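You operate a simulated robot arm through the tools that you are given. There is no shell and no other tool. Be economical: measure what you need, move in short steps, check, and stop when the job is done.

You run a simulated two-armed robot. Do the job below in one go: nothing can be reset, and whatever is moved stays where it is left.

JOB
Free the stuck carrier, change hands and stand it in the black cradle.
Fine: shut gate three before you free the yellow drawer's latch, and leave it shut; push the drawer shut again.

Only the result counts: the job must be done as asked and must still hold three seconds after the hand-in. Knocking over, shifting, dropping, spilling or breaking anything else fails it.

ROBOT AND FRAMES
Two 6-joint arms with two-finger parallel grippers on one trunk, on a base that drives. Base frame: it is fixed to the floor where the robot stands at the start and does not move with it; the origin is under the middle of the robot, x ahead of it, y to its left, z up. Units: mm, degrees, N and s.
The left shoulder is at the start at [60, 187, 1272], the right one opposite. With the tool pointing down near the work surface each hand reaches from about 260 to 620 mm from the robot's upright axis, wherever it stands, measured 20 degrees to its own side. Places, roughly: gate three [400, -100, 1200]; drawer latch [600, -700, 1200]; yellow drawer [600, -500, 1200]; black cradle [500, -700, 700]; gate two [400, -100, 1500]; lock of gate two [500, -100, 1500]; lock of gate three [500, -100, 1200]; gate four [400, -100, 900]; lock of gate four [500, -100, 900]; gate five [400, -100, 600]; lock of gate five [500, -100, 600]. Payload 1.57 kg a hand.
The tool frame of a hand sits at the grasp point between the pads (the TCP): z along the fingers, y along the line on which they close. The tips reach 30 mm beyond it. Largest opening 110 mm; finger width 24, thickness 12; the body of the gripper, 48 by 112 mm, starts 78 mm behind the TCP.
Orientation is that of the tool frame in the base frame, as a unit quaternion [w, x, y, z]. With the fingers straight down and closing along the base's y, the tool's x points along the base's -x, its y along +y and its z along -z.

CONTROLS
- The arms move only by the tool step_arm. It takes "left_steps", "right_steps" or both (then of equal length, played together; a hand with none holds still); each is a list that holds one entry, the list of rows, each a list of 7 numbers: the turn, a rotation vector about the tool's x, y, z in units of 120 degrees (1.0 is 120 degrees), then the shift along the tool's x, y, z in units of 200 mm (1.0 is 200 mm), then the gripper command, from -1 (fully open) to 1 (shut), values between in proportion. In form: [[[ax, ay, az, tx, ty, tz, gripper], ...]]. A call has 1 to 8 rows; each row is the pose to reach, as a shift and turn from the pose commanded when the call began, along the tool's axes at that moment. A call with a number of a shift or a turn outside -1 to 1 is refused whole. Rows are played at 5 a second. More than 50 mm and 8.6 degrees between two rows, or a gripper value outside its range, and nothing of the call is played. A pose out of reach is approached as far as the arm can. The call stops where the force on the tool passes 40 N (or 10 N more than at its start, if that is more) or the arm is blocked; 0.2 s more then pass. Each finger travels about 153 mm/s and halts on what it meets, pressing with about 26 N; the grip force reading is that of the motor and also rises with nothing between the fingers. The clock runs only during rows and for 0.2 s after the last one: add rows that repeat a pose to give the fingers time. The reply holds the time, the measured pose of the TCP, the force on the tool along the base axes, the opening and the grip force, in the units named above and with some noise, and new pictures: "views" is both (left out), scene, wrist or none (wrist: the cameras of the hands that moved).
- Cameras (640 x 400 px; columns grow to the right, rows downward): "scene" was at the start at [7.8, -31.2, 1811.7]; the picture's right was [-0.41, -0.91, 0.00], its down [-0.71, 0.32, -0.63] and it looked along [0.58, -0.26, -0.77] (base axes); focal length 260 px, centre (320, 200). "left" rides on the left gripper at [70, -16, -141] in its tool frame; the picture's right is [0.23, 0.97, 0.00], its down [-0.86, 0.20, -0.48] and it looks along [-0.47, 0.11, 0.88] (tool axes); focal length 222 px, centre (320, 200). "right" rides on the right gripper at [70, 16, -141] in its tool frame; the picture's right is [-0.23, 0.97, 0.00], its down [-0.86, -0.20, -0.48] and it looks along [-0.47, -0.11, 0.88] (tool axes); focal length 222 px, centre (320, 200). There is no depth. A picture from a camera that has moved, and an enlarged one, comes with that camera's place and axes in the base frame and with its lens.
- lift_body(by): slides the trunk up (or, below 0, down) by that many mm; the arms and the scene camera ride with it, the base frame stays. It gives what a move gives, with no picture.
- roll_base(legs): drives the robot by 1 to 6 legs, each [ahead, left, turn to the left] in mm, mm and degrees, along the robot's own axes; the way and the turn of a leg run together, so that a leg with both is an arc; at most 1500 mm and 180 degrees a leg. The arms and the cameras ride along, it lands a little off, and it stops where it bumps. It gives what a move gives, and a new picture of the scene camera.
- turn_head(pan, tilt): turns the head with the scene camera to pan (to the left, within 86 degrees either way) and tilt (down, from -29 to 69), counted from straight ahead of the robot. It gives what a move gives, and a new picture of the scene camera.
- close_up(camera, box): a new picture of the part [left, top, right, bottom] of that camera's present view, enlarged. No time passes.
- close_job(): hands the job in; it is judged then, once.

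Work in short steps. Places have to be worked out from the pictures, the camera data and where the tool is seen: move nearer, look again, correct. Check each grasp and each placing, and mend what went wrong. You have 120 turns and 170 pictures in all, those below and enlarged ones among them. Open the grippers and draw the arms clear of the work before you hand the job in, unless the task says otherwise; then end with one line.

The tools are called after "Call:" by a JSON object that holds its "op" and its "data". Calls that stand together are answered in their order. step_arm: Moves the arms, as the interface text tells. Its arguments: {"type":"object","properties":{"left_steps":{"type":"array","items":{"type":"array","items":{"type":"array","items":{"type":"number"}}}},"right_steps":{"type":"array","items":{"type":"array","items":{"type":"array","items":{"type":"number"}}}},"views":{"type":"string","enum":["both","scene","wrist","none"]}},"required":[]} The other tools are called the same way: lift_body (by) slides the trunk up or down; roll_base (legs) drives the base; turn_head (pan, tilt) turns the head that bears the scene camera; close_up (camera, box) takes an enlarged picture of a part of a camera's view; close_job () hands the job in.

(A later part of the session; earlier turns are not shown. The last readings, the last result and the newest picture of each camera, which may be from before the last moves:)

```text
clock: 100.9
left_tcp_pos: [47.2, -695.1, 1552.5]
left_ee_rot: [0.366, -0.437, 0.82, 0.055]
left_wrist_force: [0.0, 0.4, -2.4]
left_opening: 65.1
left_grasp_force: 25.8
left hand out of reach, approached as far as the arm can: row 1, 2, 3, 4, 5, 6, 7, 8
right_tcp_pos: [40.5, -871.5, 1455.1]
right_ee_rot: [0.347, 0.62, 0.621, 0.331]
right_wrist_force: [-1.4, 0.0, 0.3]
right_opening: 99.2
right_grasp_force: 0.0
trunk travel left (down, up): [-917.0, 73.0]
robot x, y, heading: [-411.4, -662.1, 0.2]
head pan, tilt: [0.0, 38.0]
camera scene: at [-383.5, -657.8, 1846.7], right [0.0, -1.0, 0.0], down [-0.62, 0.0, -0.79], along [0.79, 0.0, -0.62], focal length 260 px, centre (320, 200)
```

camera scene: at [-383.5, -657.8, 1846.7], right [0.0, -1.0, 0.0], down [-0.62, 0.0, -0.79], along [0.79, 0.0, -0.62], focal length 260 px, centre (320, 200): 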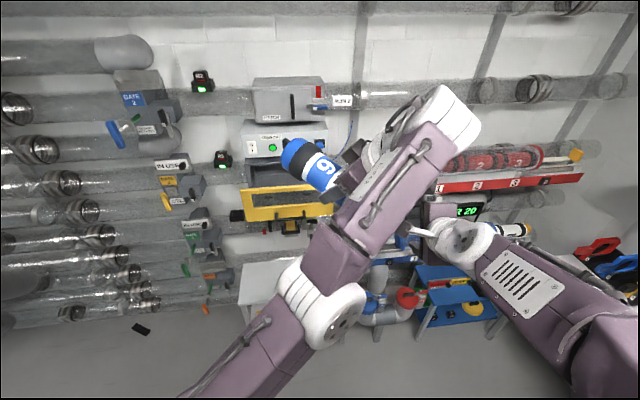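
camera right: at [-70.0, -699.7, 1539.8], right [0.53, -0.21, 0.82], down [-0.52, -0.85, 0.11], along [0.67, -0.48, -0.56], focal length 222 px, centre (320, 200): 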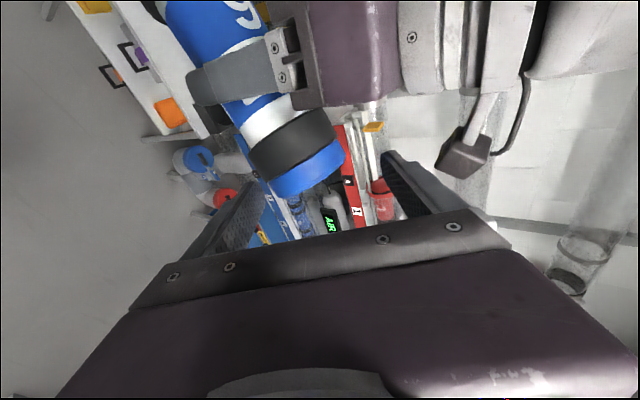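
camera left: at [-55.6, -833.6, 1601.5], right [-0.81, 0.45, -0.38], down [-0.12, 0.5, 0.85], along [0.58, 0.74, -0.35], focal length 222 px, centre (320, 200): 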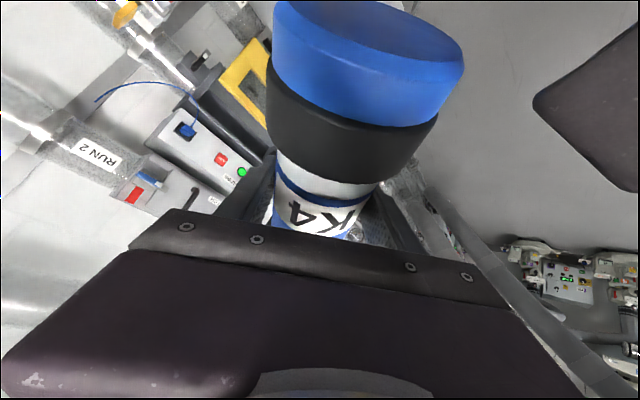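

Still limited by the wrist. I finish the turn to the forward/upright orientation, known to be comfortable, together with the outward move.

Call:
{"op": "step_arm", "data": {"left_steps": [[[0.044, -0.04, 0.034, -0.019, 0.011, 0.125, 0.75], [0.088, -0.081, 0.068, -0.038, 0.021, 0.25, 0.75], [0.132, -0.121, 0.102, -0.056, 0.032, 0.375, 0.75], [0.175, -0.162, 0.136, -0.075, 0.042, 0.5, 0.75], [0.219, -0.202, 0.171, -0.094, 0.053, 0.625, 0.75], [0.263, -0.243, 0.205, -0.112, 0.064, 0.75, 0.75], [0.307, -0.283, 0.239, -0.131, 0.074, 0.875, 0.75], [0.351, -0.324, 0.273, -0.15, 0.085, 1.0, 0.75]]], "views": "scene"}}

```text
clock: 101.8
left_tcp_pos: [-28.0, -752.4, 1623.5]
left_ee_rot: [0.495, -0.315, 0.807, 0.057]
left_wrist_force: [0.2, -0.3, 0.9]
left_opening: 63.5
left_grasp_force: 26.5
left hand out of reach, approached as far as the arm can: row 1, 2, 3, 4
right_tcp_pos: [37.5, -873.9, 1452.9]
right_ee_rot: [0.345, 0.623, 0.62, 0.329]
right_wrist_force: [0.4, 0.7, -0.6]
right_opening: 99.0
right_grasp_force: 0.0
trunk travel left (down, up): [-917.0, 73.0]
robot x, y, heading: [-408.7, -658.6, 0.5]
head pan, tilt: [0.0, 38.0]
stopped in row 4 (left hand): the force on the tool passed its limit (the readings are from after the stop); the commanded pose is now the measured one
camera scene: at [-384.9, -659.5, 1846.7], right [0.0, -1.0, 0.0], down [-0.62, 0.0, -0.79], along [0.79, 0.0, -0.62], focal length 260 px, centre (320, 200)
```

scene: 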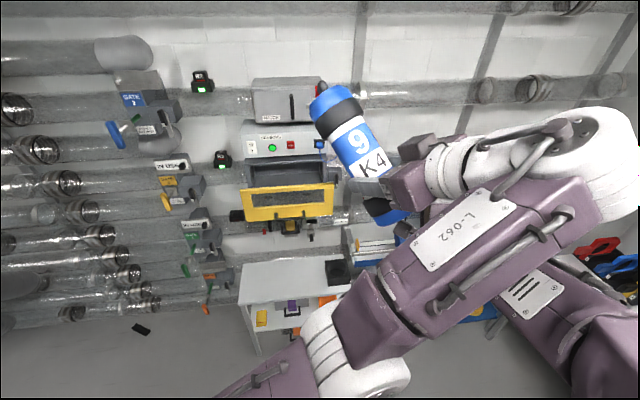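

The carrier's lower end met the right wrist. I move the right arm away to the right and bring the left hand back to the left with an unrolled 45° pitch.

Call:
{"op": "step_arm", "data": {"left_steps": [[[0, 0, 0, 0, 0, 0, 0.75], [0, 0, 0, 0.05, 0.106, 0.116, 0.75], [0.028, 0.024, 0.044, 0.1, 0.213, 0.231, 0.75], [0.056, 0.048, 0.088, 0.15, 0.319, 0.347, 0.75], [0.085, 0.073, 0.131, 0.2, 0.426, 0.463, 0.75], [0.113, 0.097, 0.175, 0.25, 0.532, 0.579, 0.75], [0.141, 0.121, 0.219, 0.3, 0.639, 0.694, 0.75], [0.169, 0.145, 0.263, 0.35, 0.745, 0.81, 0.75]]], "right_steps": [[[0, 0, 0, -0.12, 0, 0, -0.8], [0, 0, 0, -0.24, 0, 0, -0.8], [0, 0, 0, -0.36, 0, 0, -0.8], [0, 0, 0, -0.48, 0, 0, -0.8], [0, 0, 0, -0.6, 0, 0, -0.8], [0, 0, 0, -0.72, 0, 0, -0.8], [0, 0, 0, -0.72, 0, 0, -0.8], [0, 0, 0, -0.72, 0, 0, -0.8]]], "views": "scene"}}

```text
clock: 103.5
left_tcp_pos: [-4.4, -671.4, 1660.7]
left_ee_rot: [0.345, -0.014, 0.938, 0.02]
left_wrist_force: [-0.7, 0.0, -2.2]
left_opening: 63.5
left_grasp_force: 26.3
left hand out of reach, approached as far as the arm can: row 2, 3, 4, 5, 6, 7, 8
right_tcp_pos: [38.2, -1012.2, 1456.8]
right_ee_rot: [0.345, 0.622, 0.621, 0.328]
right_wrist_force: [-0.2, -0.2, 0.3]
right_opening: 99.1
right_grasp_force: 0.1
trunk travel left (down, up): [-917.0, 73.0]
robot x, y, heading: [-408.6, -657.8, 0.1]
head pan, tilt: [0.0, 38.0]
camera scene: at [-382.6, -654.5, 1846.7], right [0.0, -1.0, 0.0], down [-0.62, 0.0, -0.79], along [0.79, 0.0, -0.62], focal length 260 px, centre (320, 200)
```

scene: 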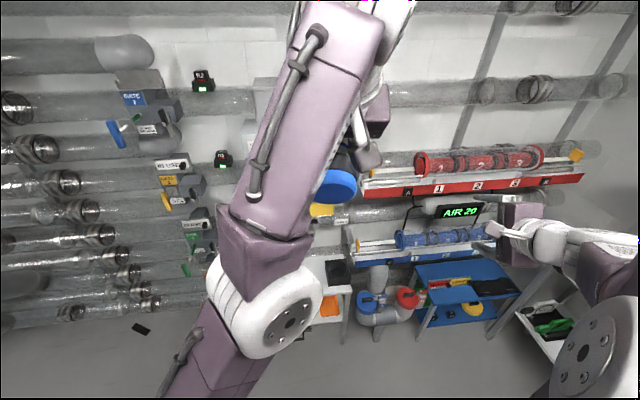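

Now unrolled and clear. I pitch the left hand toward forward and extend it out and down.

Call:
{"op": "step_arm", "data": {"left_steps": [[[0, -0.05, 0, -0.017, 0.038, 0.096, 0.75], [0, -0.1, 0, -0.033, 0.075, 0.193, 0.75], [0, -0.15, 0, -0.05, 0.113, 0.29, 0.75], [0, -0.2, 0, -0.067, 0.15, 0.385, 0.75], [0, -0.25, 0, -0.083, 0.188, 0.48, 0.75], [0, -0.3, 0, -0.1, 0.225, 0.578, 0.75], [0, -0.35, 0, -0.117, 0.263, 0.674, 0.75], [0, -0.4, 0, -0.133, 0.3, 0.77, 0.75]]], "views": "scene"}}

```text
clock: 105.3
left_tcp_pos: [145.9, -746.4, 1759.9]
left_ee_rot: [0.688, -0.003, 0.725, 0.028]
left_wrist_force: [2.2, -0.1, -3.3]
left_opening: 63.6
left_grasp_force: 26.6
left hand out of reach, approached as far as the arm can: row 1, 2, 3, 4, 5, 6, 7, 8
right_tcp_pos: [44.0, -1016.0, 1453.7]
right_ee_rot: [0.343, 0.624, 0.621, 0.327]
right_wrist_force: [0.9, 0.0, 0.6]
right_opening: 98.9
right_grasp_force: 0.1
trunk travel left (down, up): [-917.0, 73.0]
robot x, y, heading: [-410.3, -659.9, -0.0]
head pan, tilt: [0.0, 38.0]
camera scene: at [-374.1, -659.9, 1846.6], right [0.0, -1.0, 0.0], down [-0.62, 0.0, -0.78], along [0.78, 0.0, -0.62], focal length 260 px, centre (320, 200)
```

scene: 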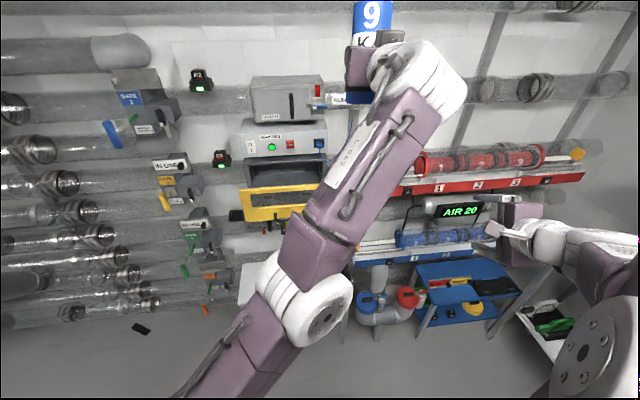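

The carrier is upright now. I translate the hand down and to the left in this orientation.

Call:
{"op": "step_arm", "data": {"left_steps": [[[0, 0, 0, 0.1, 0.1, 0.03, 0.75], [0, 0, 0, 0.22, 0.2, 0.06, 0.75], [0, 0, 0, 0.34, 0.3, 0.09, 0.75], [0, 0, 0, 0.46, 0.4, 0.12, 0.75], [0, 0, 0, 0.58, 0.5, 0.15, 0.75], [0, 0, 0, 0.7, 0.6, 0.18, 0.75], [0, 0, 0, 0.82, 0.7, 0.21, 0.75], [0, 0, 0, 0.94, 0.8, 0.24, 0.75]]], "views": "none"}}

Call:
{"op": "step_arm", "data": {"left_steps": [[[0, 0, 0, 0.12, 0, 0, 0.75], [0, 0, 0, 0.24, 0, 0, 0.75], [0, 0, 0, 0.36, 0, 0, 0.75], [0, 0, 0, 0.48, 0, 0, 0.75], [0, 0, 0, 0.6, 0, 0, 0.75], [0, 0, 0, 0.72, 0, 0, 0.75]]], "views": "scene"}}

```text
clock: 107.2
left_tcp_pos: [303.2, -650.2, 1676.5]
left_ee_rot: [0.697, -0.005, 0.717, 0.026]
left_wrist_force: [0.1, 0.2, -2.2]
left_opening: 63.7
left_grasp_force: 26.2
left hand out of reach, approached as far as the arm can: row 1, 2, 3, 4, 5, 6, 7, 8
right_tcp_pos: [36.1, -1014.6, 1456.9]
right_ee_rot: [0.345, 0.623, 0.62, 0.329]
right_wrist_force: [0.2, -0.3, 0.3]
right_opening: 99.0
right_grasp_force: 0.1
trunk travel left (down, up): [-917.0, 73.0]
robot x, y, heading: [-405.5, -657.7, 0.2]
head pan, tilt: [0.0, 38.0]
```

```text
clock: 108.5
left_tcp_pos: [356.9, -673.0, 1555.1]
left_ee_rot: [0.697, -0.006, 0.716, 0.026]
left_wrist_force: [0.6, -0.8, -3.0]
left_opening: 63.7
left_grasp_force: 26.0
left hand out of reach, approached as far as the arm can: row 1, 2, 3, 4, 5, 6
right_tcp_pos: [37.1, -1015.9, 1455.5]
right_ee_rot: [0.344, 0.623, 0.62, 0.329]
right_wrist_force: [-0.1, -0.4, 0.1]
right_opening: 98.9
right_grasp_force: 0.1
trunk travel left (down, up): [-917.0, 73.0]
robot x, y, heading: [-407.0, -658.6, 0.2]
head pan, tilt: [0.0, 38.0]
camera scene: at [-382.2, -658.6, 1846.7], right [0.0, -1.0, 0.0], down [-0.62, 0.0, -0.79], along [0.79, 0.0, -0.62], focal length 260 px, centre (320, 200)
```

scene: 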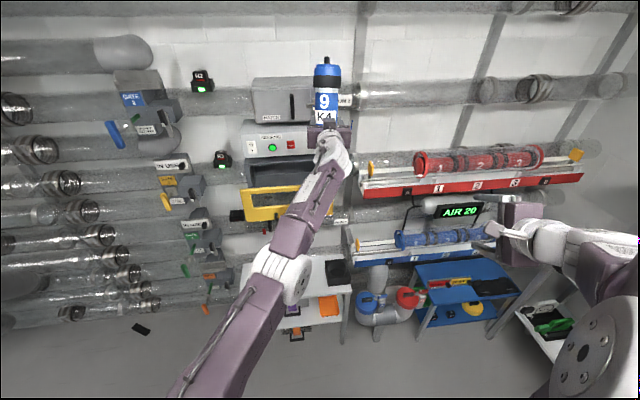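

The carrier is upright with its label right way up, arm stretched. I roll back 150 for safety and keep lowering.

Call:
{"op": "roll_base", "data": {"legs": [[-150, 0, 0]]}}

Call:
{"op": "step_arm", "data": {"left_steps": [[[0, 0, 0, 0.12, 0.06, 0, 0.75], [0, 0, 0, 0.24, 0.12, 0, 0.75], [0, 0, 0, 0.36, 0.18, 0, 0.75], [0, 0, 0, 0.48, 0.24, 0, 0.75], [0, 0, 0, 0.6, 0.3, 0, 0.75], [0, 0, 0, 0.72, 0.36, -0.1, 0.75], [0, 0, 0, 0.84, 0.42, -0.2, 0.75], [0, 0, 0, 0.96, 0.48, -0.3, 0.75]]], "views": "none"}}

```text
clock: 109.9
left_tcp_pos: [212.1, -673.7, 1553.8]
left_ee_rot: [0.696, -0.005, 0.718, 0.026]
left_wrist_force: [0.4, 0.4, -2.4]
left_opening: 63.6
left_grasp_force: 26.2
right_tcp_pos: [-108.7, -1016.8, 1454.6]
right_ee_rot: [0.345, 0.623, 0.62, 0.329]
right_wrist_force: [1.0, -0.3, 0.8]
right_opening: 99.2
right_grasp_force: 0.1
trunk travel left (down, up): [-917.0, 73.0]
robot x, y, heading: [-556.4, -661.1, 0.7]
head pan, tilt: [0.0, 38.0]
camera scene: at [-527.7, -659.3, 1846.6], right [0.0, -1.0, 0.0], down [-0.62, 0.0, -0.79], along [0.79, 0.0, -0.62], focal length 260 px, centre (320, 200)
```

scene: 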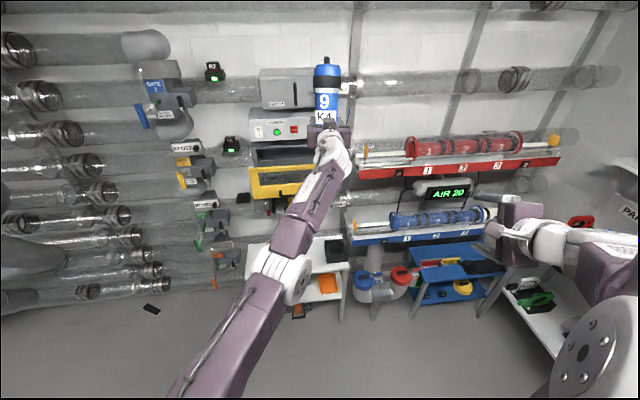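

```text
clock: 111.7
left_tcp_pos: [260.1, -618.0, 1380.8]
left_ee_rot: [0.697, -0.006, 0.717, 0.026]
left_wrist_force: [0.4, 0.0, -2.4]
left_opening: 63.7
left_grasp_force: 26.4
left hand out of reach, approached as far as the arm can: row 1, 2, 3, 4, 5, 6, 7, 8
right_tcp_pos: [-111.3, -1015.2, 1455.8]
right_ee_rot: [0.344, 0.623, 0.621, 0.329]
right_wrist_force: [-0.3, 1.0, 1.0]
right_opening: 99.1
right_grasp_force: 0.2
trunk travel left (down, up): [-917.0, 73.0]
robot x, y, heading: [-556.0, -658.7, 0.4]
head pan, tilt: [0.0, 38.0]
```

The left arm follows now (ahead 816). I draw it closer and a bit to the left.

Call:
{"op": "step_arm", "data": {"left_steps": [[[0, 0, 0, 0.05, 0.04, -0.12, 0.75], [0, 0, 0, 0.1, 0.08, -0.24, 0.75], [0, 0, 0, 0.15, 0.12, -0.36, 0.75], [0, 0, 0, 0.2, 0.16, -0.48, 0.75], [0, 0, 0, 0.25, 0.2, -0.6, 0.75], [0, 0, 0, 0.3, 0.24, -0.72, 0.75], [0, 0, 0, 0.35, 0.28, -0.84, 0.75], [0, 0, 0, 0.4, 0.3, -0.96, 0.75]]], "views": "none"}}

```text
clock: 113.5
left_tcp_pos: [246.6, -630.5, 1291.2]
left_ee_rot: [0.697, -0.006, 0.716, 0.027]
left_wrist_force: [0.2, -0.5, -2.3]
left_opening: 63.5
left_grasp_force: 25.9
left hand out of reach, approached as far as the arm can: row 1, 2, 3, 4, 5, 6, 7, 8
right_tcp_pos: [-110.8, -1016.3, 1455.7]
right_ee_rot: [0.344, 0.624, 0.619, 0.33]
right_wrist_force: [-0.2, -0.4, 0.8]
right_opening: 99.3
right_grasp_force: 0.0
trunk travel left (down, up): [-917.0, 73.0]
robot x, y, heading: [-556.3, -657.3, 0.3]
head pan, tilt: [0.0, 38.0]
```

The hand won't retract while pointing straight ahead. I turn it to point inward (to the right) about the vertical, keeping the carrier upright, while drawing it in.

Call:
{"op": "step_arm", "data": {"left_steps": [[[0.063, 0, 0, 0, 0, -0.1, 0.75], [0.125, 0, 0, 0, 0, -0.2, 0.75], [0.188, 0, 0, 0, 0, -0.3, 0.75], [0.25, 0, 0, 0, 0, -0.4, 0.75], [0.313, 0, 0, 0, 0, -0.5, 0.75], [0.375, 0, 0, 0, 0, -0.6, 0.75], [0.438, 0, 0, 0, 0, -0.7, 0.75], [0.5, 0, 0, 0, 0, -0.8, 0.75]]], "views": "scene"}}

```text
clock: 115.3
left_tcp_pos: [217.3, -755.1, 1262.7]
left_ee_rot: [0.599, 0.112, 0.777, -0.159]
left_wrist_force: [-0.7, -0.9, -2.2]
left_opening: 63.4
left_grasp_force: 25.7
left hand out of reach, approached as far as the arm can: row 1, 2, 3, 4, 5, 6, 7, 8
right_tcp_pos: [-114.8, -1020.4, 1456.0]
right_ee_rot: [0.345, 0.623, 0.619, 0.331]
right_wrist_force: [-0.8, -0.3, 0.4]
right_opening: 98.9
right_grasp_force: 0.1
trunk travel left (down, up): [-917.0, 73.0]
robot x, y, heading: [-558.7, -659.4, 0.4]
head pan, tilt: [0.0, 38.0]
camera scene: at [-534.9, -665.4, 1846.7], right [0.0, -1.0, 0.0], down [-0.62, 0.0, -0.79], along [0.79, 0.01, -0.62], focal length 260 px, centre (320, 200)
```

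scene: 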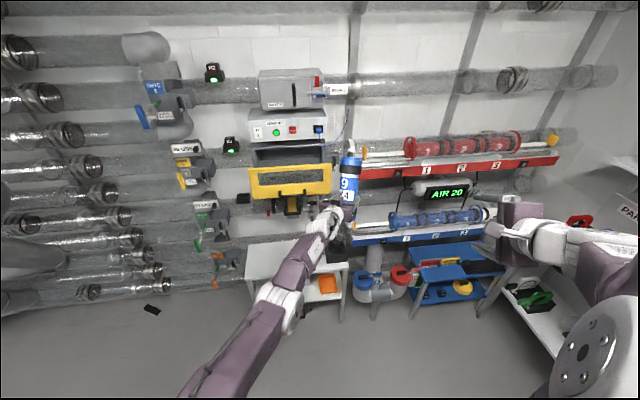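

The wrist limit is about bending down; pitching the left hand upward (carrier leaning back toward me) should let it come in, and the right hand can then take the top end along the carrier's axis. I turn the left hand 45° up, yaw zero, while drawing in.

Call:
{"op": "step_arm", "data": {"left_steps": [[[-0.021, -0.061, 0.013, 0.023, 0.012, -0.1, 0.75], [-0.041, -0.123, 0.026, 0.047, 0.024, -0.2, 0.75], [-0.062, -0.184, 0.039, 0.07, 0.036, -0.3, 0.75], [-0.083, -0.245, 0.052, 0.094, 0.048, -0.41, 0.75], [-0.103, -0.307, 0.065, 0.117, 0.06, -0.51, 0.75], [-0.124, -0.368, 0.078, 0.14, 0.073, -0.61, 0.75], [-0.144, -0.43, 0.091, 0.164, 0.085, -0.72, 0.75], [-0.165, -0.491, 0.104, 0.187, 0.097, -0.82, 0.75]]], "views": "scene"}}

```text
clock: 117.1
left_tcp_pos: [68.9, -668.5, 1258.3]
left_ee_rot: [0.925, -0.002, 0.381, 0.001]
left_wrist_force: [0.2, -0.2, -3.1]
left_opening: 63.6
left_grasp_force: 25.8
left hand out of reach, approached as far as the arm can: row 1, 2, 3, 4, 5, 6, 7
right_tcp_pos: [-112.4, -1016.9, 1456.3]
right_ee_rot: [0.345, 0.623, 0.62, 0.33]
right_wrist_force: [-0.7, -0.2, 0.1]
right_opening: 99.1
right_grasp_force: 0.0
trunk travel left (down, up): [-917.0, 73.0]
robot x, y, heading: [-558.2, -660.0, 0.2]
head pan, tilt: [0.0, 38.0]
camera scene: at [-533.5, -659.2, 1846.7], right [0.0, -1.0, 0.0], down [-0.62, 0.0, -0.79], along [0.79, 0.0, -0.62], focal length 260 px, centre (320, 200)
```

scene: 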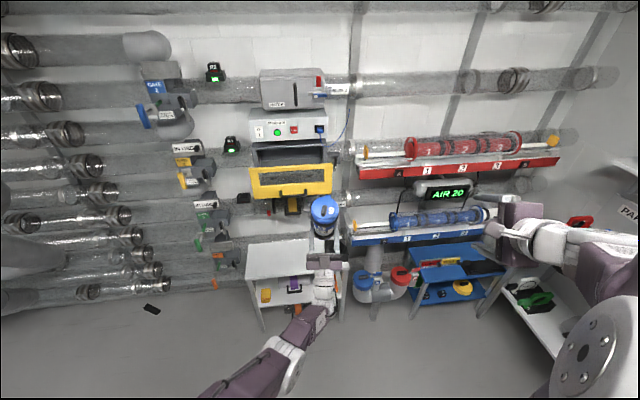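

That works perfectly: left at [69,-668,1258], carrier leaning back 45° toward me. Now I unroll the right hand to a 45° downward pitch and bring it inward, in two calls.

Call:
{"op": "step_arm", "data": {"right_steps": [[[0.006, 0.007, -0.062, 0.1, 0, 0, -1], [0.012, 0.014, -0.124, 0.2, 0, 0, -1], [0.018, 0.021, -0.186, 0.3, 0, 0, -1], [0.024, 0.028, -0.248, 0.4, 0, 0, -1], [0.029, 0.036, -0.31, 0.5, 0, 0, -1], [0.035, 0.043, -0.372, 0.6, 0, 0, -1], [0.041, 0.05, -0.435, 0.7, 0, 0, -1], [0.047, 0.057, -0.497, 0.8, 0, 0, -1]]], "views": "none"}}

Call:
{"op": "step_arm", "data": {"right_steps": [[[0.006, 0.007, -0.062, 0, 0, 0, -1], [0.012, 0.014, -0.124, 0, 0, 0, -1], [0.018, 0.021, -0.186, 0, 0, 0, -1], [0.023, 0.029, -0.248, 0, 0, 0, -1], [0.023, 0.029, -0.248, 0, 0, 0, -1]]], "views": "none"}}

```text
clock: 118.9
left_tcp_pos: [71.6, -669.1, 1256.6]
left_ee_rot: [0.924, -0.002, 0.382, 0.0]
left_wrist_force: [0.1, -0.3, -2.3]
left_opening: 63.7
left_grasp_force: 26.0
right_tcp_pos: [-110.5, -854.2, 1454.2]
right_ee_rot: [0.398, 0.228, 0.881, 0.119]
right_wrist_force: [0.0, 0.8, 0.8]
right_opening: 110.1
right_grasp_force: 0.0
trunk travel left (down, up): [-917.0, 73.0]
robot x, y, heading: [-557.8, -656.4, 0.3]
head pan, tilt: [0.0, 38.0]
```

```text
clock: 120.1
left_tcp_pos: [71.2, -670.1, 1258.4]
left_ee_rot: [0.924, -0.002, 0.382, 0.001]
left_wrist_force: [0.3, 0.1, -2.4]
left_opening: 63.5
left_grasp_force: 25.3
right_tcp_pos: [-110.6, -856.1, 1453.1]
right_ee_rot: [0.383, -0.001, 0.924, -0.001]
right_wrist_force: [0.8, -1.1, 0.3]
right_opening: 109.9
right_grasp_force: 0.1
trunk travel left (down, up): [-917.0, 73.0]
robot x, y, heading: [-554.3, -660.2, 0.1]
head pan, tilt: [0.0, 38.0]
```

The right hand follows exactly. I move it onto the carrier's axis, 100 mm before the grasp point.

Call:
{"op": "step_arm", "data": {"right_steps": [[[0, 0, 0, 0.01, 0.13, 0.05, -1], [0, 0, 0, 0.02, 0.27, 0.11, -1], [0, 0, 0, 0.03, 0.4, 0.17, -1], [0, 0, 0, 0.04, 0.54, 0.23, -1], [0, 0, 0, 0.05, 0.67, 0.29, -1], [0, 0, 0, 0.05, 0.8, 0.35, -1], [0, 0, 0, 0.05, 0.935, 0.4, -1], [0, 0, 0, 0.05, 0.935, 0.4, -1]]]}}

```text
clock: 121.9
left_tcp_pos: [71.4, -670.8, 1258.1]
left_ee_rot: [0.924, -0.002, 0.382, 0.002]
left_wrist_force: [-0.6, 0.7, -2.9]
left_opening: 63.8
left_grasp_force: 25.8
right_tcp_pos: [-60.8, -669.6, 1388.2]
right_ee_rot: [0.383, 0.001, 0.924, -0.002]
right_wrist_force: [0.0, 0.2, 0.3]
right_opening: 110.1
right_grasp_force: 0.1
trunk travel left (down, up): [-917.0, 73.0]
robot x, y, heading: [-556.0, -658.9, 0.1]
head pan, tilt: [0.0, 38.0]
camera scene: at [-533.1, -659.6, 1846.7], right [0.0, -1.0, 0.0], down [-0.62, 0.0, -0.79], along [0.79, 0.0, -0.62], focal length 260 px, centre (320, 200)
camera right: at [-209.6, -652.7, 1440.3], right [0.16, 0.97, 0.16], down [0.27, -0.2, 0.94], along [0.95, -0.11, -0.29], focal length 222 px, centre (320, 200)
```

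scene: 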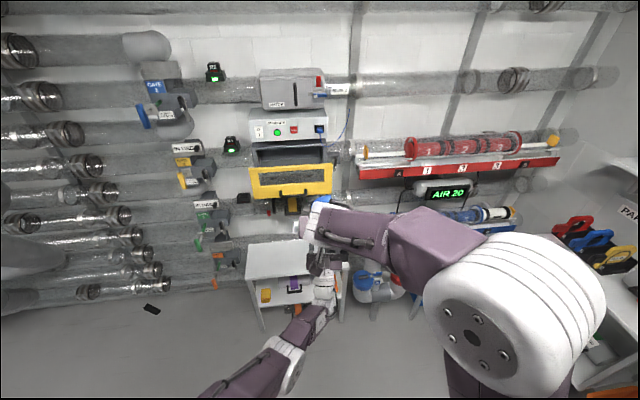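
right: 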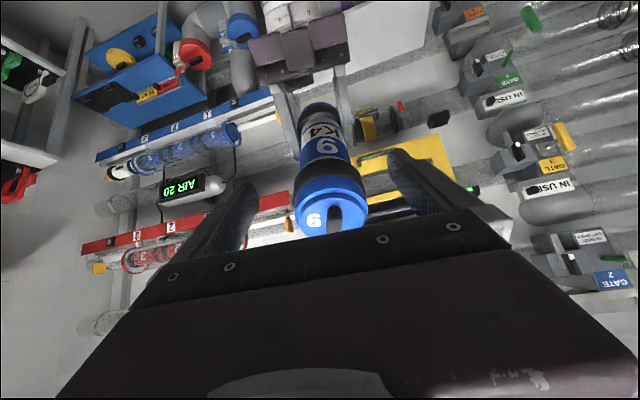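

The carrier has turned about 17° in the left grip: its axis points ~62° up and its end is at about [1,-668,1390]. I align the right hand with that axis (pitch 62°), 60 mm before the end, and look.

Call:
{"op": "step_arm", "data": {"right_steps": [[[0, 0.035, 0, -0.08, 0, -0.02, -1], [0, 0.07, 0, -0.16, 0.005, -0.04, -1], [0, 0.105, 0, -0.24, 0.005, -0.06, -1], [0, 0.142, 0, -0.315, 0.005, -0.075, -1], [0, 0.142, 0, -0.315, 0.005, -0.075, -1]]], "views": "wrist"}}

```text
clock: 123.1
left_tcp_pos: [70.0, -670.0, 1257.6]
left_ee_rot: [0.925, -0.002, 0.381, 0.001]
left_wrist_force: [0.5, 0.3, -1.3]
left_opening: 63.6
left_grasp_force: 26.3
right_tcp_pos: [-26.8, -667.2, 1444.3]
right_ee_rot: [0.239, -0.001, 0.971, -0.001]
right_wrist_force: [-0.6, -0.6, 0.3]
right_opening: 110.1
right_grasp_force: 0.0
trunk travel left (down, up): [-917.0, 73.0]
robot x, y, heading: [-557.4, -658.3, 0.3]
head pan, tilt: [0.0, 38.0]
camera right: at [-154.1, -650.9, 1537.0], right [0.2, 0.97, 0.1], down [0.53, -0.2, 0.82], along [0.82, -0.11, -0.56], focal length 222 px, centre (320, 200)
```

right: 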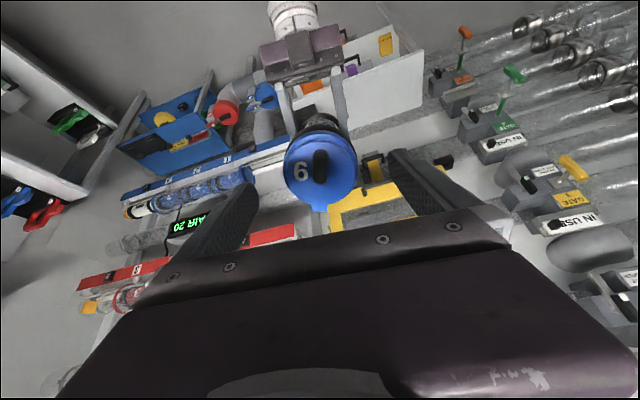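

The cap is nearly head-on: 69 mm ahead and 8 mm off. I advance 94 mm with that correction and then close the right fingers on it.

Call:
{"op": "step_arm", "data": {"right_steps": [[[0, 0, 0, -0.02, -0.005, 0.1, -1], [0, 0, 0, -0.035, -0.01, 0.2, -1], [0, 0, 0, -0.035, -0.01, 0.3, -1], [0, 0, 0, -0.035, -0.01, 0.4, -1], [0, 0, 0, -0.035, -0.01, 0.47, -1], [0, 0, 0, -0.035, -0.01, 0.47, 0.2], [0, 0, 0, -0.035, -0.01, 0.47, 0.6], [0, 0, 0, -0.035, -0.01, 0.47, 0.7]]], "views": "wrist"}}

```text
clock: 124.9
left_tcp_pos: [72.4, -669.3, 1257.8]
left_ee_rot: [0.924, -0.001, 0.382, 0.001]
left_wrist_force: [-0.1, -3.3, -1.9]
left_opening: 63.8
left_grasp_force: 25.9
right_tcp_pos: [23.7, -670.8, 1364.4]
right_ee_rot: [0.242, 0.001, 0.97, -0.001]
right_wrist_force: [0.3, 2.8, -0.6]
right_opening: 76.8
right_grasp_force: 26.0
trunk travel left (down, up): [-917.0, 73.0]
robot x, y, heading: [-559.3, -658.8, 0.3]
head pan, tilt: [0.0, 38.0]
camera right: at [-103.6, -653.0, 1457.7], right [0.2, 0.97, 0.11], down [0.53, -0.2, 0.82], along [0.82, -0.11, -0.56], focal length 222 px, centre (320, 200)
```

right: 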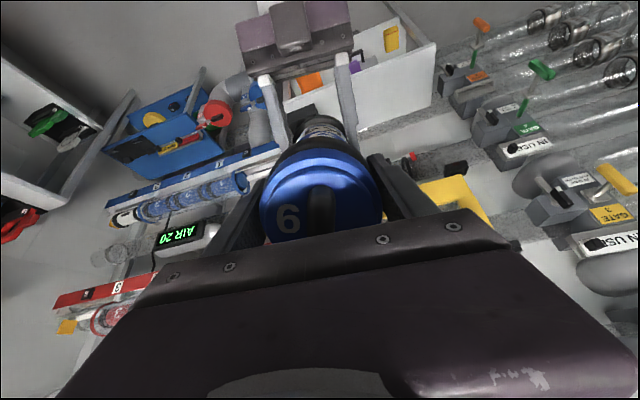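

Both hands hold it (right 76.8 mm, 26 N). I open the left hand and draw it back along its axis.

Call:
{"op": "step_arm", "data": {"left_steps": [[[0, 0, 0, 0, 0, 0, 0.2], [0, 0, 0, 0, 0, 0, -0.7], [0, 0, 0, 0, 0, 0, -0.9], [0, 0, 0, 0, 0, -0.15, -0.9], [0, 0, 0, 0, 0, -0.35, -0.9], [0, 0, 0, 0, 0, -0.55, -0.9], [0, 0, 0, 0, 0, -0.7, -0.9]]], "views": "scene"}}

```text
clock: 126.5
left_tcp_pos: [-29.1, -668.6, 1159.3]
left_ee_rot: [0.924, -0.001, 0.381, 0.0]
left_wrist_force: [0.2, -0.5, -0.2]
left_opening: 104.6
left_grasp_force: 0.1
left hand out of reach, approached as far as the arm can: row 4, 5, 6
right_tcp_pos: [23.5, -670.7, 1365.4]
right_ee_rot: [0.24, 0.0, 0.971, -0.001]
right_wrist_force: [-0.4, 0.4, 0.2]
right_opening: 77.1
right_grasp_force: 25.5
trunk travel left (down, up): [-917.0, 73.0]
robot x, y, heading: [-556.9, -658.1, 0.2]
head pan, tilt: [0.0, 38.0]
camera scene: at [-533.5, -659.1, 1846.8], right [0.0, -1.0, 0.0], down [-0.62, 0.0, -0.79], along [0.79, 0.0, -0.62], focal length 260 px, centre (320, 200)
```

scene: 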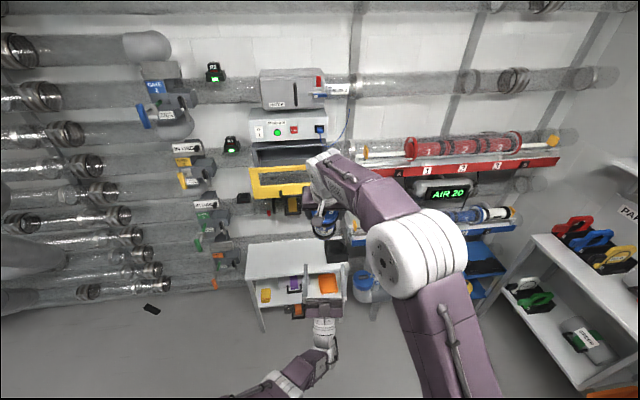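

The right hand alone holds the carrier. I move the left hand 200 mm to the left, then swing the right hand to straight down so the carrier hangs upright.

Call:
{"op": "step_arm", "data": {"left_steps": [[[0, 0, 0, 0, 0.14, 0, 0], [0, 0, 0, 0, 0.28, 0, 0], [0, 0, 0, 0, 0.42, 0, 0], [0, 0, 0, 0, 0.56, 0, 0], [0, 0, 0, 0, 0.7, 0, 0], [0, 0, 0, 0, 0.85, 0, 0], [0, 0, 0, 0, 1.0, 0, 0], [0, 0, 0, 0, 1.0, 0, 0]]], "right_steps": [[[0, 0, 0, 0, 0, -0.05, 0.75], [0, 0, 0, 0, 0, -0.1, 0.75], [0, 0, 0, 0, 0, -0.15, 0.75], [0, 0, 0, 0, 0, -0.2, 0.75], [0, 0.058, 0, 0, 0, -0.2, 0.75], [0, 0.117, 0, 0, 0, -0.2, 0.75], [0, 0.175, 0, 0, 0, -0.2, 0.75], [0, 0.233, 0, 0, 0, -0.2, 0.75]]], "views": "scene"}}

```text
clock: 128.3
left_tcp_pos: [-24.9, -576.3, 1127.9]
left_ee_rot: [0.923, -0.013, 0.385, 0.006]
left_wrist_force: [0.1, 1.3, -0.4]
left_opening: 54.8
left_grasp_force: 0.1
left hand out of reach, approached as far as the arm can: row 1, 2, 3, 4, 5, 6, 7, 8
right_tcp_pos: [-26.6, -681.0, 1385.3]
right_ee_rot: [0.029, 0.0, 1.0, -0.001]
right_wrist_force: [-0.6, -0.4, -1.8]
right_opening: 77.1
right_grasp_force: 26.6
right hand out of reach, approached as far as the arm can: row 7, 8
trunk travel left (down, up): [-917.0, 73.0]
robot x, y, heading: [-560.1, -659.3, 0.2]
head pan, tilt: [0.0, 38.0]
camera scene: at [-533.6, -659.9, 1846.7], right [0.0, -1.0, 0.0], down [-0.62, 0.0, -0.79], along [0.79, 0.0, -0.62], focal length 260 px, centre (320, 200)
```

scene: 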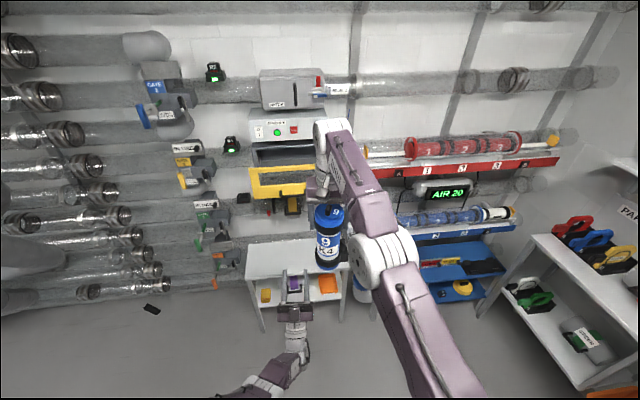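

The carrier hangs upright under the right hand. I take it out to the right side (lateral ≈-200), level the last 3°.

Call:
{"op": "step_arm", "data": {"right_steps": [[[0, 0.0, 0, 0, -0.12, 0, 0.75], [0, 0.0, 0, 0, -0.24, 0, 0.75], [0, 0.007, 0, 0, -0.36, 0, 0.75], [0, 0.014, 0, 0, -0.48, 0, 0.75], [0, 0.021, 0, 0, -0.6, 0, 0.75], [0, 0.027, 0, 0, -0.72, 0, 0.75], [0, 0.027, 0, 0, -0.84, 0, 0.75], [0, 0.027, 0, 0, -0.84, 0, 0.75]]], "views": "none"}}

Call:
{"op": "lift_body", "data": {"by": -120}}

Call:
{"op": "roll_base", "data": {"legs": [[0, 125, 0], [220, 0, 0]]}}

```text
clock: 130.1
left_tcp_pos: [-26.4, -575.9, 1128.1]
left_ee_rot: [0.923, -0.012, 0.385, 0.004]
left_wrist_force: [-0.3, -0.2, -0.1]
left_opening: 55.2
left_grasp_force: 0.0
right_tcp_pos: [-14.5, -848.2, 1387.6]
right_ee_rot: [0.002, -0.001, 1.0, -0.001]
right_wrist_force: [-0.7, -0.1, -1.6]
right_opening: 77.4
right_grasp_force: 25.9
right hand out of reach, approached as far as the arm can: row 1, 2, 3, 4, 5, 6, 7, 8
trunk travel left (down, up): [-917.0, 73.0]
robot x, y, heading: [-556.8, -661.7, 0.2]
head pan, tilt: [0.0, 38.0]
```

```text
clock: 131.6
left_tcp_pos: [-25.6, -577.2, 1007.0]
left_ee_rot: [0.923, -0.012, 0.385, 0.005]
left_wrist_force: [0.7, -0.4, 0.0]
left_opening: 55.0
left_grasp_force: 0.0
right_tcp_pos: [-14.2, -848.6, 1266.6]
right_ee_rot: [0.002, 0.0, 1.0, -0.001]
right_wrist_force: [0.1, 0.2, -3.2]
right_opening: 77.2
right_grasp_force: 25.4
trunk travel left (down, up): [-797.0, 193.0]
robot x, y, heading: [-558.2, -657.5, 0.5]
head pan, tilt: [0.0, 38.0]
```

```text
clock: 134.2
left_tcp_pos: [191.0, -450.8, 1008.3]
left_ee_rot: [0.923, -0.013, 0.385, 0.004]
left_wrist_force: [0.1, 0.9, 0.7]
left_opening: 54.8
left_grasp_force: 0.1
right_tcp_pos: [201.5, -722.1, 1265.9]
right_ee_rot: [0.002, 0.0, 1.0, -0.001]
right_wrist_force: [-0.3, -0.8, -2.3]
right_opening: 77.2
right_grasp_force: 25.9
trunk travel left (down, up): [-797.0, 193.0]
robot x, y, heading: [-342.1, -537.3, 0.2]
head pan, tilt: [0.0, 38.0]
camera scene: at [-317.9, -532.8, 1726.8], right [0.0, -1.0, 0.0], down [-0.62, 0.0, -0.79], along [0.79, 0.0, -0.62], focal length 260 px, centre (320, 200)
```

scene: 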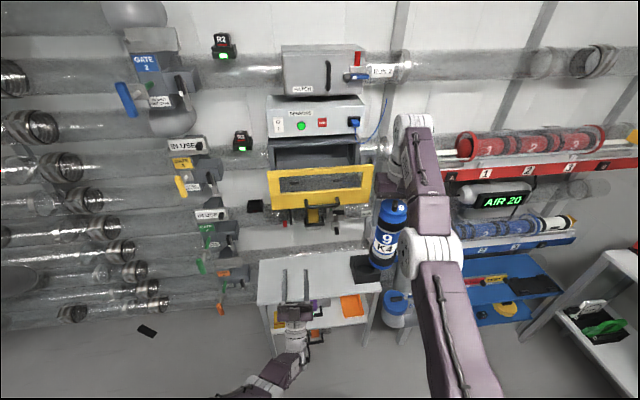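

Before approaching the table I fold the left arm back and up out of the way.

Call:
{"op": "step_arm", "data": {"left_steps": [[[0, -0.047, 0, -0.12, 0.03, 0, 0], [0, -0.094, 0, -0.25, 0.07, 0, 0], [0, -0.14, 0, -0.37, 0.1, 0, 0], [0, -0.187, 0, -0.5, 0.14, 0, 0], [0, -0.234, 0, -0.62, 0.18, -0.02, 0], [0, -0.28, 0, -0.75, 0.22, -0.04, 0], [0, -0.328, 0, -0.87, 0.26, -0.06, 0], [0, -0.375, 0, -0.99, 0.3, -0.07, 0]]], "views": "none"}}

Call:
{"op": "turn_head", "data": {"pan": -12, "tilt": 52}}

```text
clock: 136.0
left_tcp_pos: [140.5, -457.2, 1039.0]
left_ee_rot: [0.961, -0.022, 0.277, 0.01]
left_wrist_force: [0.2, 0.6, -0.4]
left_opening: 55.1
left_grasp_force: 0.0
left hand out of reach, approached as far as the arm can: row 1, 2, 3, 4, 5, 6, 7, 8
right_tcp_pos: [201.5, -721.3, 1266.5]
right_ee_rot: [0.002, 0.0, 1.0, -0.001]
right_wrist_force: [0.9, 0.3, -2.7]
right_opening: 77.2
right_grasp_force: 25.8
trunk travel left (down, up): [-797.0, 193.0]
robot x, y, heading: [-337.2, -534.5, 0.2]
head pan, tilt: [0.0, 38.0]
```

```text
clock: 136.7
left_tcp_pos: [139.0, -456.3, 1039.3]
left_ee_rot: [0.961, -0.023, 0.277, 0.012]
left_wrist_force: [-0.3, 1.0, -0.3]
left_opening: 55.1
left_grasp_force: 0.0
right_tcp_pos: [202.3, -721.2, 1267.0]
right_ee_rot: [0.002, 0.0, 1.0, -0.001]
right_wrist_force: [0.5, 0.6, -2.8]
right_opening: 77.1
right_grasp_force: 25.5
trunk travel left (down, up): [-797.0, 193.0]
robot x, y, heading: [-343.5, -531.7, 0.3]
head pan, tilt: [-12.0, 52.0]
camera scene: at [-328.9, -548.8, 1707.0], right [-0.2, -0.98, 0.0], down [-0.77, 0.16, -0.62], along [0.6, -0.12, -0.79], focal length 260 px, centre (320, 200)
```

scene: 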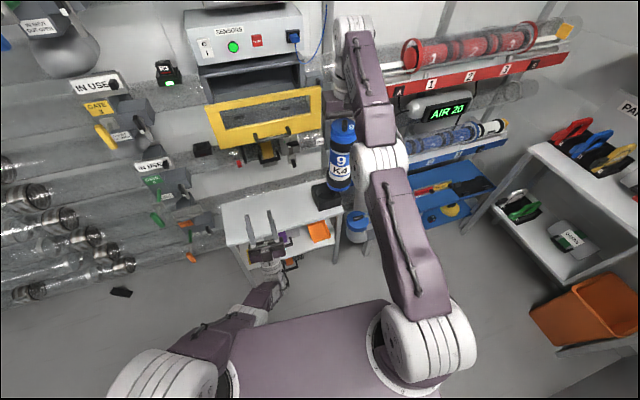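

The left hand should be held above table level but below the drawer. I raise it relative to the shoulder first, then lower the trunk.

Call:
{"op": "step_arm", "data": {"left_steps": [[[0, 0.02, 0, -0.02, 0, 0.14, 0], [0, 0.04, 0, -0.04, 0, 0.28, 0], [0, 0.06, 0, -0.06, 0, 0.42, 0], [0, 0.08, 0, -0.08, 0, 0.56, 0], [0, 0.1, 0, -0.1, 0, 0.7, 0], [0, 0.108, 0, -0.12, 0, 0.84, 0], [0, 0.108, 0, -0.15, 0, 0.98, 0]]], "views": "none"}}

Call:
{"op": "lift_body", "data": {"by": -215}}

Call:
{"op": "turn_head", "data": {"pan": -22, "tilt": 38}}

```text
clock: 138.3
left_tcp_pos: [197.0, -462.2, 1055.7]
left_ee_rot: [0.945, -0.024, 0.325, 0.01]
left_wrist_force: [-1.0, -0.7, -0.2]
left_opening: 54.9
left_grasp_force: 0.1
left hand out of reach, approached as far as the arm can: row 1, 2, 3, 4, 5, 6, 7
right_tcp_pos: [202.4, -722.2, 1266.9]
right_ee_rot: [0.002, 0.0, 1.0, -0.001]
right_wrist_force: [0.7, 0.0, -2.2]
right_opening: 77.2
right_grasp_force: 26.0
trunk travel left (down, up): [-797.0, 193.0]
robot x, y, heading: [-340.6, -531.5, 0.4]
head pan, tilt: [-12.0, 52.0]
```

```text
clock: 140.6
left_tcp_pos: [196.4, -461.8, 840.4]
left_ee_rot: [0.946, -0.023, 0.324, 0.01]
left_wrist_force: [0.7, -0.4, 0.7]
left_opening: 54.9
left_grasp_force: 0.0
right_tcp_pos: [202.8, -721.8, 1052.2]
right_ee_rot: [0.002, 0.0, 1.0, -0.002]
right_wrist_force: [0.1, 0.2, -1.8]
right_opening: 77.1
right_grasp_force: 25.7
trunk travel left (down, up): [-582.0, 408.0]
robot x, y, heading: [-339.7, -533.7, 0.2]
head pan, tilt: [-12.0, 52.0]
```

```text
clock: 141.4
left_tcp_pos: [196.4, -462.9, 840.1]
left_ee_rot: [0.946, -0.025, 0.324, 0.011]
left_wrist_force: [-0.3, 0.3, 0.1]
left_opening: 54.6
left_grasp_force: 0.1
right_tcp_pos: [203.0, -722.1, 1051.4]
right_ee_rot: [0.001, -0.001, 1.0, 0.0]
right_wrist_force: [0.3, 0.0, -2.8]
right_opening: 77.1
right_grasp_force: 25.9
trunk travel left (down, up): [-582.0, 408.0]
robot x, y, heading: [-340.1, -530.8, 0.5]
head pan, tilt: [-22.0, 38.0]
camera scene: at [-322.4, -565.4, 1511.7], right [-0.37, -0.93, 0.0], down [-0.57, 0.23, -0.79], along [0.73, -0.29, -0.62], focal length 260 px, centre (320, 200)
```

scene: 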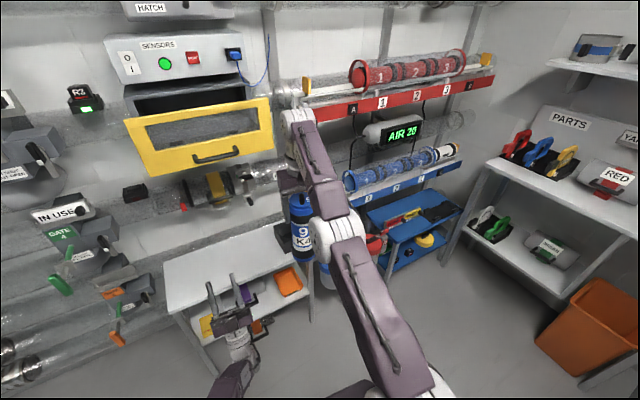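

Better order: shut the drawer now with the left hand in its comfortable forward pose; then the space above the table is free for it. I back off, raise the trunk and bring the left hand to its known good pose.

Call:
{"op": "roll_base", "data": {"legs": [[-150, 0, 0]]}}

Call:
{"op": "lift_body", "data": {"by": 195}}

Call:
{"op": "step_arm", "data": {"left_steps": [[[0, 0.01, 0, 0.015, -0.06, 0.1, 1], [0, 0.02, 0, 0.03, -0.12, 0.2, 1], [0, 0.03, 0, 0.045, -0.18, 0.3, 1], [0, 0.04, 0, 0.06, -0.24, 0.4, 1], [0, 0.05, 0, 0.075, -0.3, 0.5, 1], [0, 0.058, 0, 0.09, -0.35, 0.61, 1]]], "views": "none"}}

```text
clock: 142.7
left_tcp_pos: [46.3, -463.5, 840.2]
left_ee_rot: [0.946, -0.024, 0.324, 0.009]
left_wrist_force: [-0.1, -1.4, 0.0]
left_opening: 54.9
left_grasp_force: 0.1
right_tcp_pos: [50.8, -723.1, 1051.7]
right_ee_rot: [0.002, 0.001, 1.0, 0.0]
right_wrist_force: [0.0, -0.2, -2.0]
right_opening: 77.2
right_grasp_force: 25.8
trunk travel left (down, up): [-582.0, 408.0]
robot x, y, heading: [-491.2, -533.3, 0.3]
head pan, tilt: [-22.0, 38.0]
camera scene: at [-473.6, -566.2, 1511.7], right [-0.37, -0.93, 0.0], down [-0.57, 0.23, -0.79], along [0.73, -0.29, -0.62], focal length 260 px, centre (320, 200)
```

scene: 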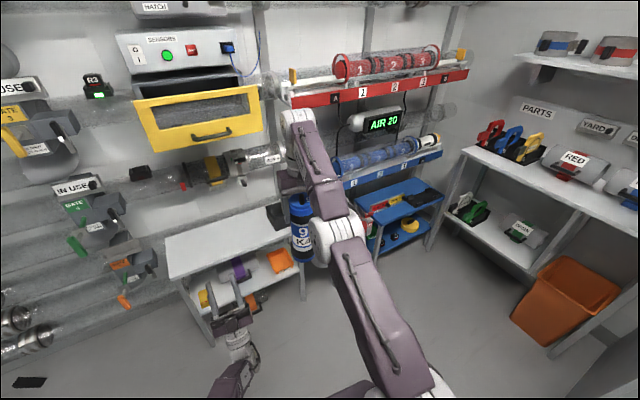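

```text
clock: 144.9
left_tcp_pos: [46.6, -464.1, 1034.7]
left_ee_rot: [0.945, -0.024, 0.325, 0.01]
left_wrist_force: [0.8, -0.6, 0.6]
left_opening: 55.2
left_grasp_force: 0.0
right_tcp_pos: [52.5, -723.5, 1245.7]
right_ee_rot: [0.001, 0.001, 1.0, -0.001]
right_wrist_force: [0.2, 0.3, -2.1]
right_opening: 77.0
right_grasp_force: 26.0
trunk travel left (down, up): [-777.0, 213.0]
robot x, y, heading: [-489.6, -533.2, 0.2]
head pan, tilt: [-22.0, 38.0]
```

```text
clock: 146.3
left_tcp_pos: [141.8, -528.3, 1121.8]
left_ee_rot: [0.924, -0.025, 0.381, 0.008]
left_wrist_force: [0.7, 0.6, -0.1]
left_opening: 0.0
left_grasp_force: 21.2
left hand out of reach, approached as far as the arm can: row 2, 3, 4, 5, 6
right_tcp_pos: [51.2, -723.4, 1245.9]
right_ee_rot: [0.002, 0.001, 1.0, -0.001]
right_wrist_force: [-0.5, 0.3, -3.1]
right_opening: 76.7
right_grasp_force: 26.1
trunk travel left (down, up): [-777.0, 213.0]
robot x, y, heading: [-487.7, -534.8, 0.4]
head pan, tilt: [-22.0, 38.0]
```

The left hand follows. I level it forward and extend toward the drawer handle (bar ≈[365,-515,1150]).

Call:
{"op": "step_arm", "data": {"left_steps": [[[0, 0.05, 0, 0.05, 0.01, 0.08, 1], [0, 0.1, 0, 0.1, 0.02, 0.17, 1], [0, 0.15, 0, 0.14, 0.035, 0.25, 1], [0, 0.2, 0, 0.19, 0.05, 0.33, 1], [0, 0.25, 0, 0.24, 0.065, 0.41, 1], [0, 0.3, 0, 0.285, 0.075, 0.495, 1]]], "views": "wrist"}}

```text
clock: 147.7
left_tcp_pos: [290.0, -524.8, 1138.4]
left_ee_rot: [0.761, -0.027, 0.648, 0.002]
left_wrist_force: [-0.3, -0.6, 0.2]
left_opening: 0.0
left_grasp_force: 21.5
left hand out of reach, approached as far as the arm can: row 1, 2, 3, 4, 5, 6
right_tcp_pos: [51.1, -723.8, 1246.3]
right_ee_rot: [0.002, 0.001, 1.0, 0.0]
right_wrist_force: [-0.3, 1.0, -2.3]
right_opening: 77.0
right_grasp_force: 26.2
trunk travel left (down, up): [-777.0, 213.0]
robot x, y, heading: [-493.3, -536.2, 0.0]
head pan, tilt: [-22.0, 38.0]
camera left: at [162.4, -547.3, 1046.7], right [0.0, 0.97, -0.26], down [-0.62, 0.21, 0.76], along [0.79, 0.16, 0.59], focal length 222 px, centre (320, 200)
```

left: 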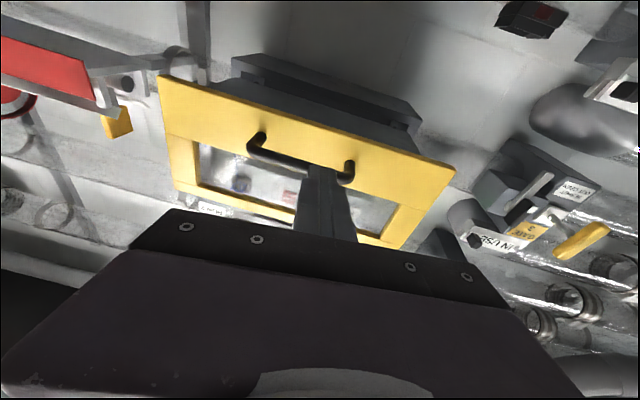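

The finger points straight at the handle bar. I push the drawer shut by driving forward.

Call:
{"op": "roll_base", "data": {"legs": [[215, 0, 0]]}}

Call:
{"op": "close_up", "data": {"camera": "left", "box": [100, 0, 540, 240]}}

```text
clock: 149.3
left_tcp_pos: [501.8, -523.7, 1137.9]
left_ee_rot: [0.762, -0.026, 0.647, 0.001]
left_wrist_force: [0.1, 0.4, 0.4]
left_opening: 0.0
left_grasp_force: 21.4
right_tcp_pos: [263.9, -723.0, 1246.5]
right_ee_rot: [0.001, 0.002, 1.0, 0.0]
right_wrist_force: [-0.2, 0.1, -4.3]
right_opening: 77.0
right_grasp_force: 26.1
trunk travel left (down, up): [-777.0, 213.0]
robot x, y, heading: [-279.9, -531.7, -0.0]
head pan, tilt: [-22.0, 38.0]
camera scene: at [-261.4, -565.5, 1706.8], right [-0.37, -0.93, 0.0], down [-0.57, 0.23, -0.79], along [0.73, -0.29, -0.62], focal length 260 px, centre (320, 200)
```

scene: 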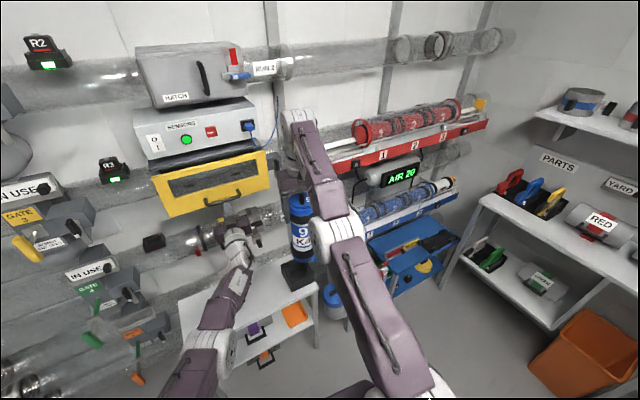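

```text
1.45 times, centred on (320, 120) of left
camera zoom: at [374.3, -547.1, 1047.5], right [0.0, 0.97, -0.26], down [-0.62, 0.21, 0.76], along [0.79, 0.16, 0.6], focal length 323 px, centre (320, 316)
```

zoom: 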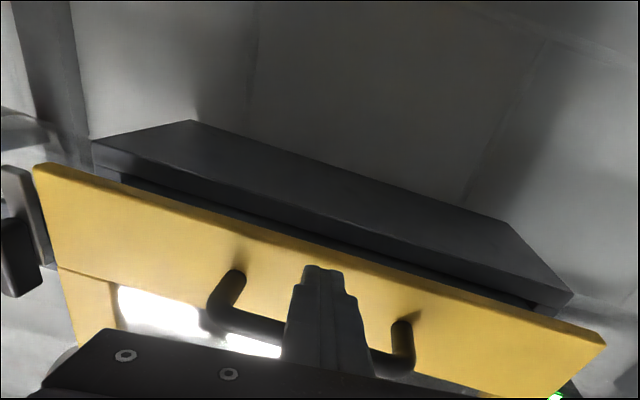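

Nearly shut; I push on another 40 mm until it stops.

Call:
{"op": "roll_base", "data": {"legs": [[45, 0, 0]]}}

Call:
{"op": "close_up", "data": {"camera": "left", "box": [100, 0, 540, 240]}}

```text
clock: 150.4
left_tcp_pos: [545.8, -524.5, 1139.6]
left_ee_rot: [0.765, -0.028, 0.644, 0.003]
left_wrist_force: [0.3, 0.0, 0.9]
left_opening: 0.0
left_grasp_force: 21.3
right_tcp_pos: [311.2, -722.8, 1245.0]
right_ee_rot: [0.001, 0.0, 1.0, -0.001]
right_wrist_force: [-0.2, 0.5, -2.0]
right_opening: 77.2
right_grasp_force: 26.2
trunk travel left (down, up): [-777.0, 213.0]
robot x, y, heading: [-235.1, -534.4, 0.1]
head pan, tilt: [-22.0, 38.0]
stopped in leg 1: the force on the tool passed its limit (the readings are from after the stop); the commanded pose is now the measured one
camera scene: at [-213.7, -564.6, 1706.7], right [-0.37, -0.93, 0.0], down [-0.57, 0.23, -0.79], along [0.73, -0.29, -0.62], focal length 260 px, centre (320, 200)
```

scene: 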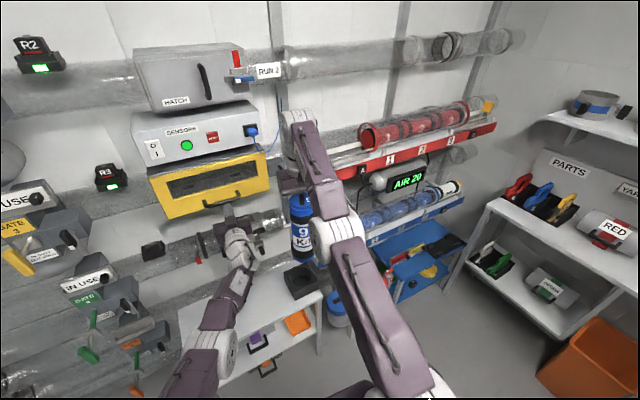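

```text
1.45 times, centred on (320, 120) of left
camera zoom: at [420.0, -547.8, 1046.4], right [0.0, 0.97, -0.26], down [-0.63, 0.2, 0.75], along [0.78, 0.16, 0.6], focal length 323 px, centre (320, 316)
```

zoom: 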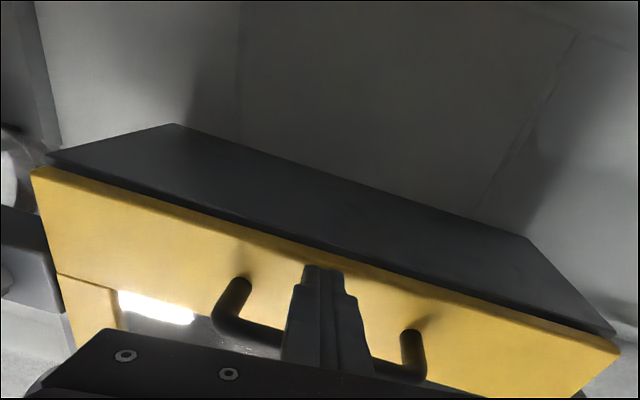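

The drawer is flush shut. Now I enlarge the cradle region to locate it.

Call:
{"op": "close_up", "data": {"camera": "scene", "box": [250, 200, 350, 330]}}

```text
3.08 times, centred on (300, 265) of scene
camera zoom: at [-213.7, -564.6, 1706.7], right [-0.37, -0.93, 0.0], down [-0.57, 0.23, -0.79], along [0.73, -0.29, -0.62], focal length 799 px, centre (382, 0)
```

zoom: 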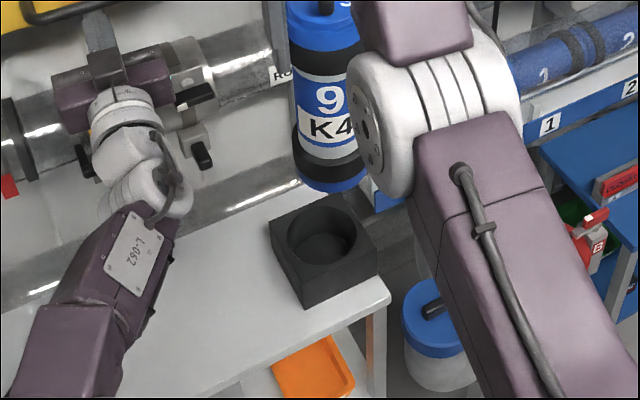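

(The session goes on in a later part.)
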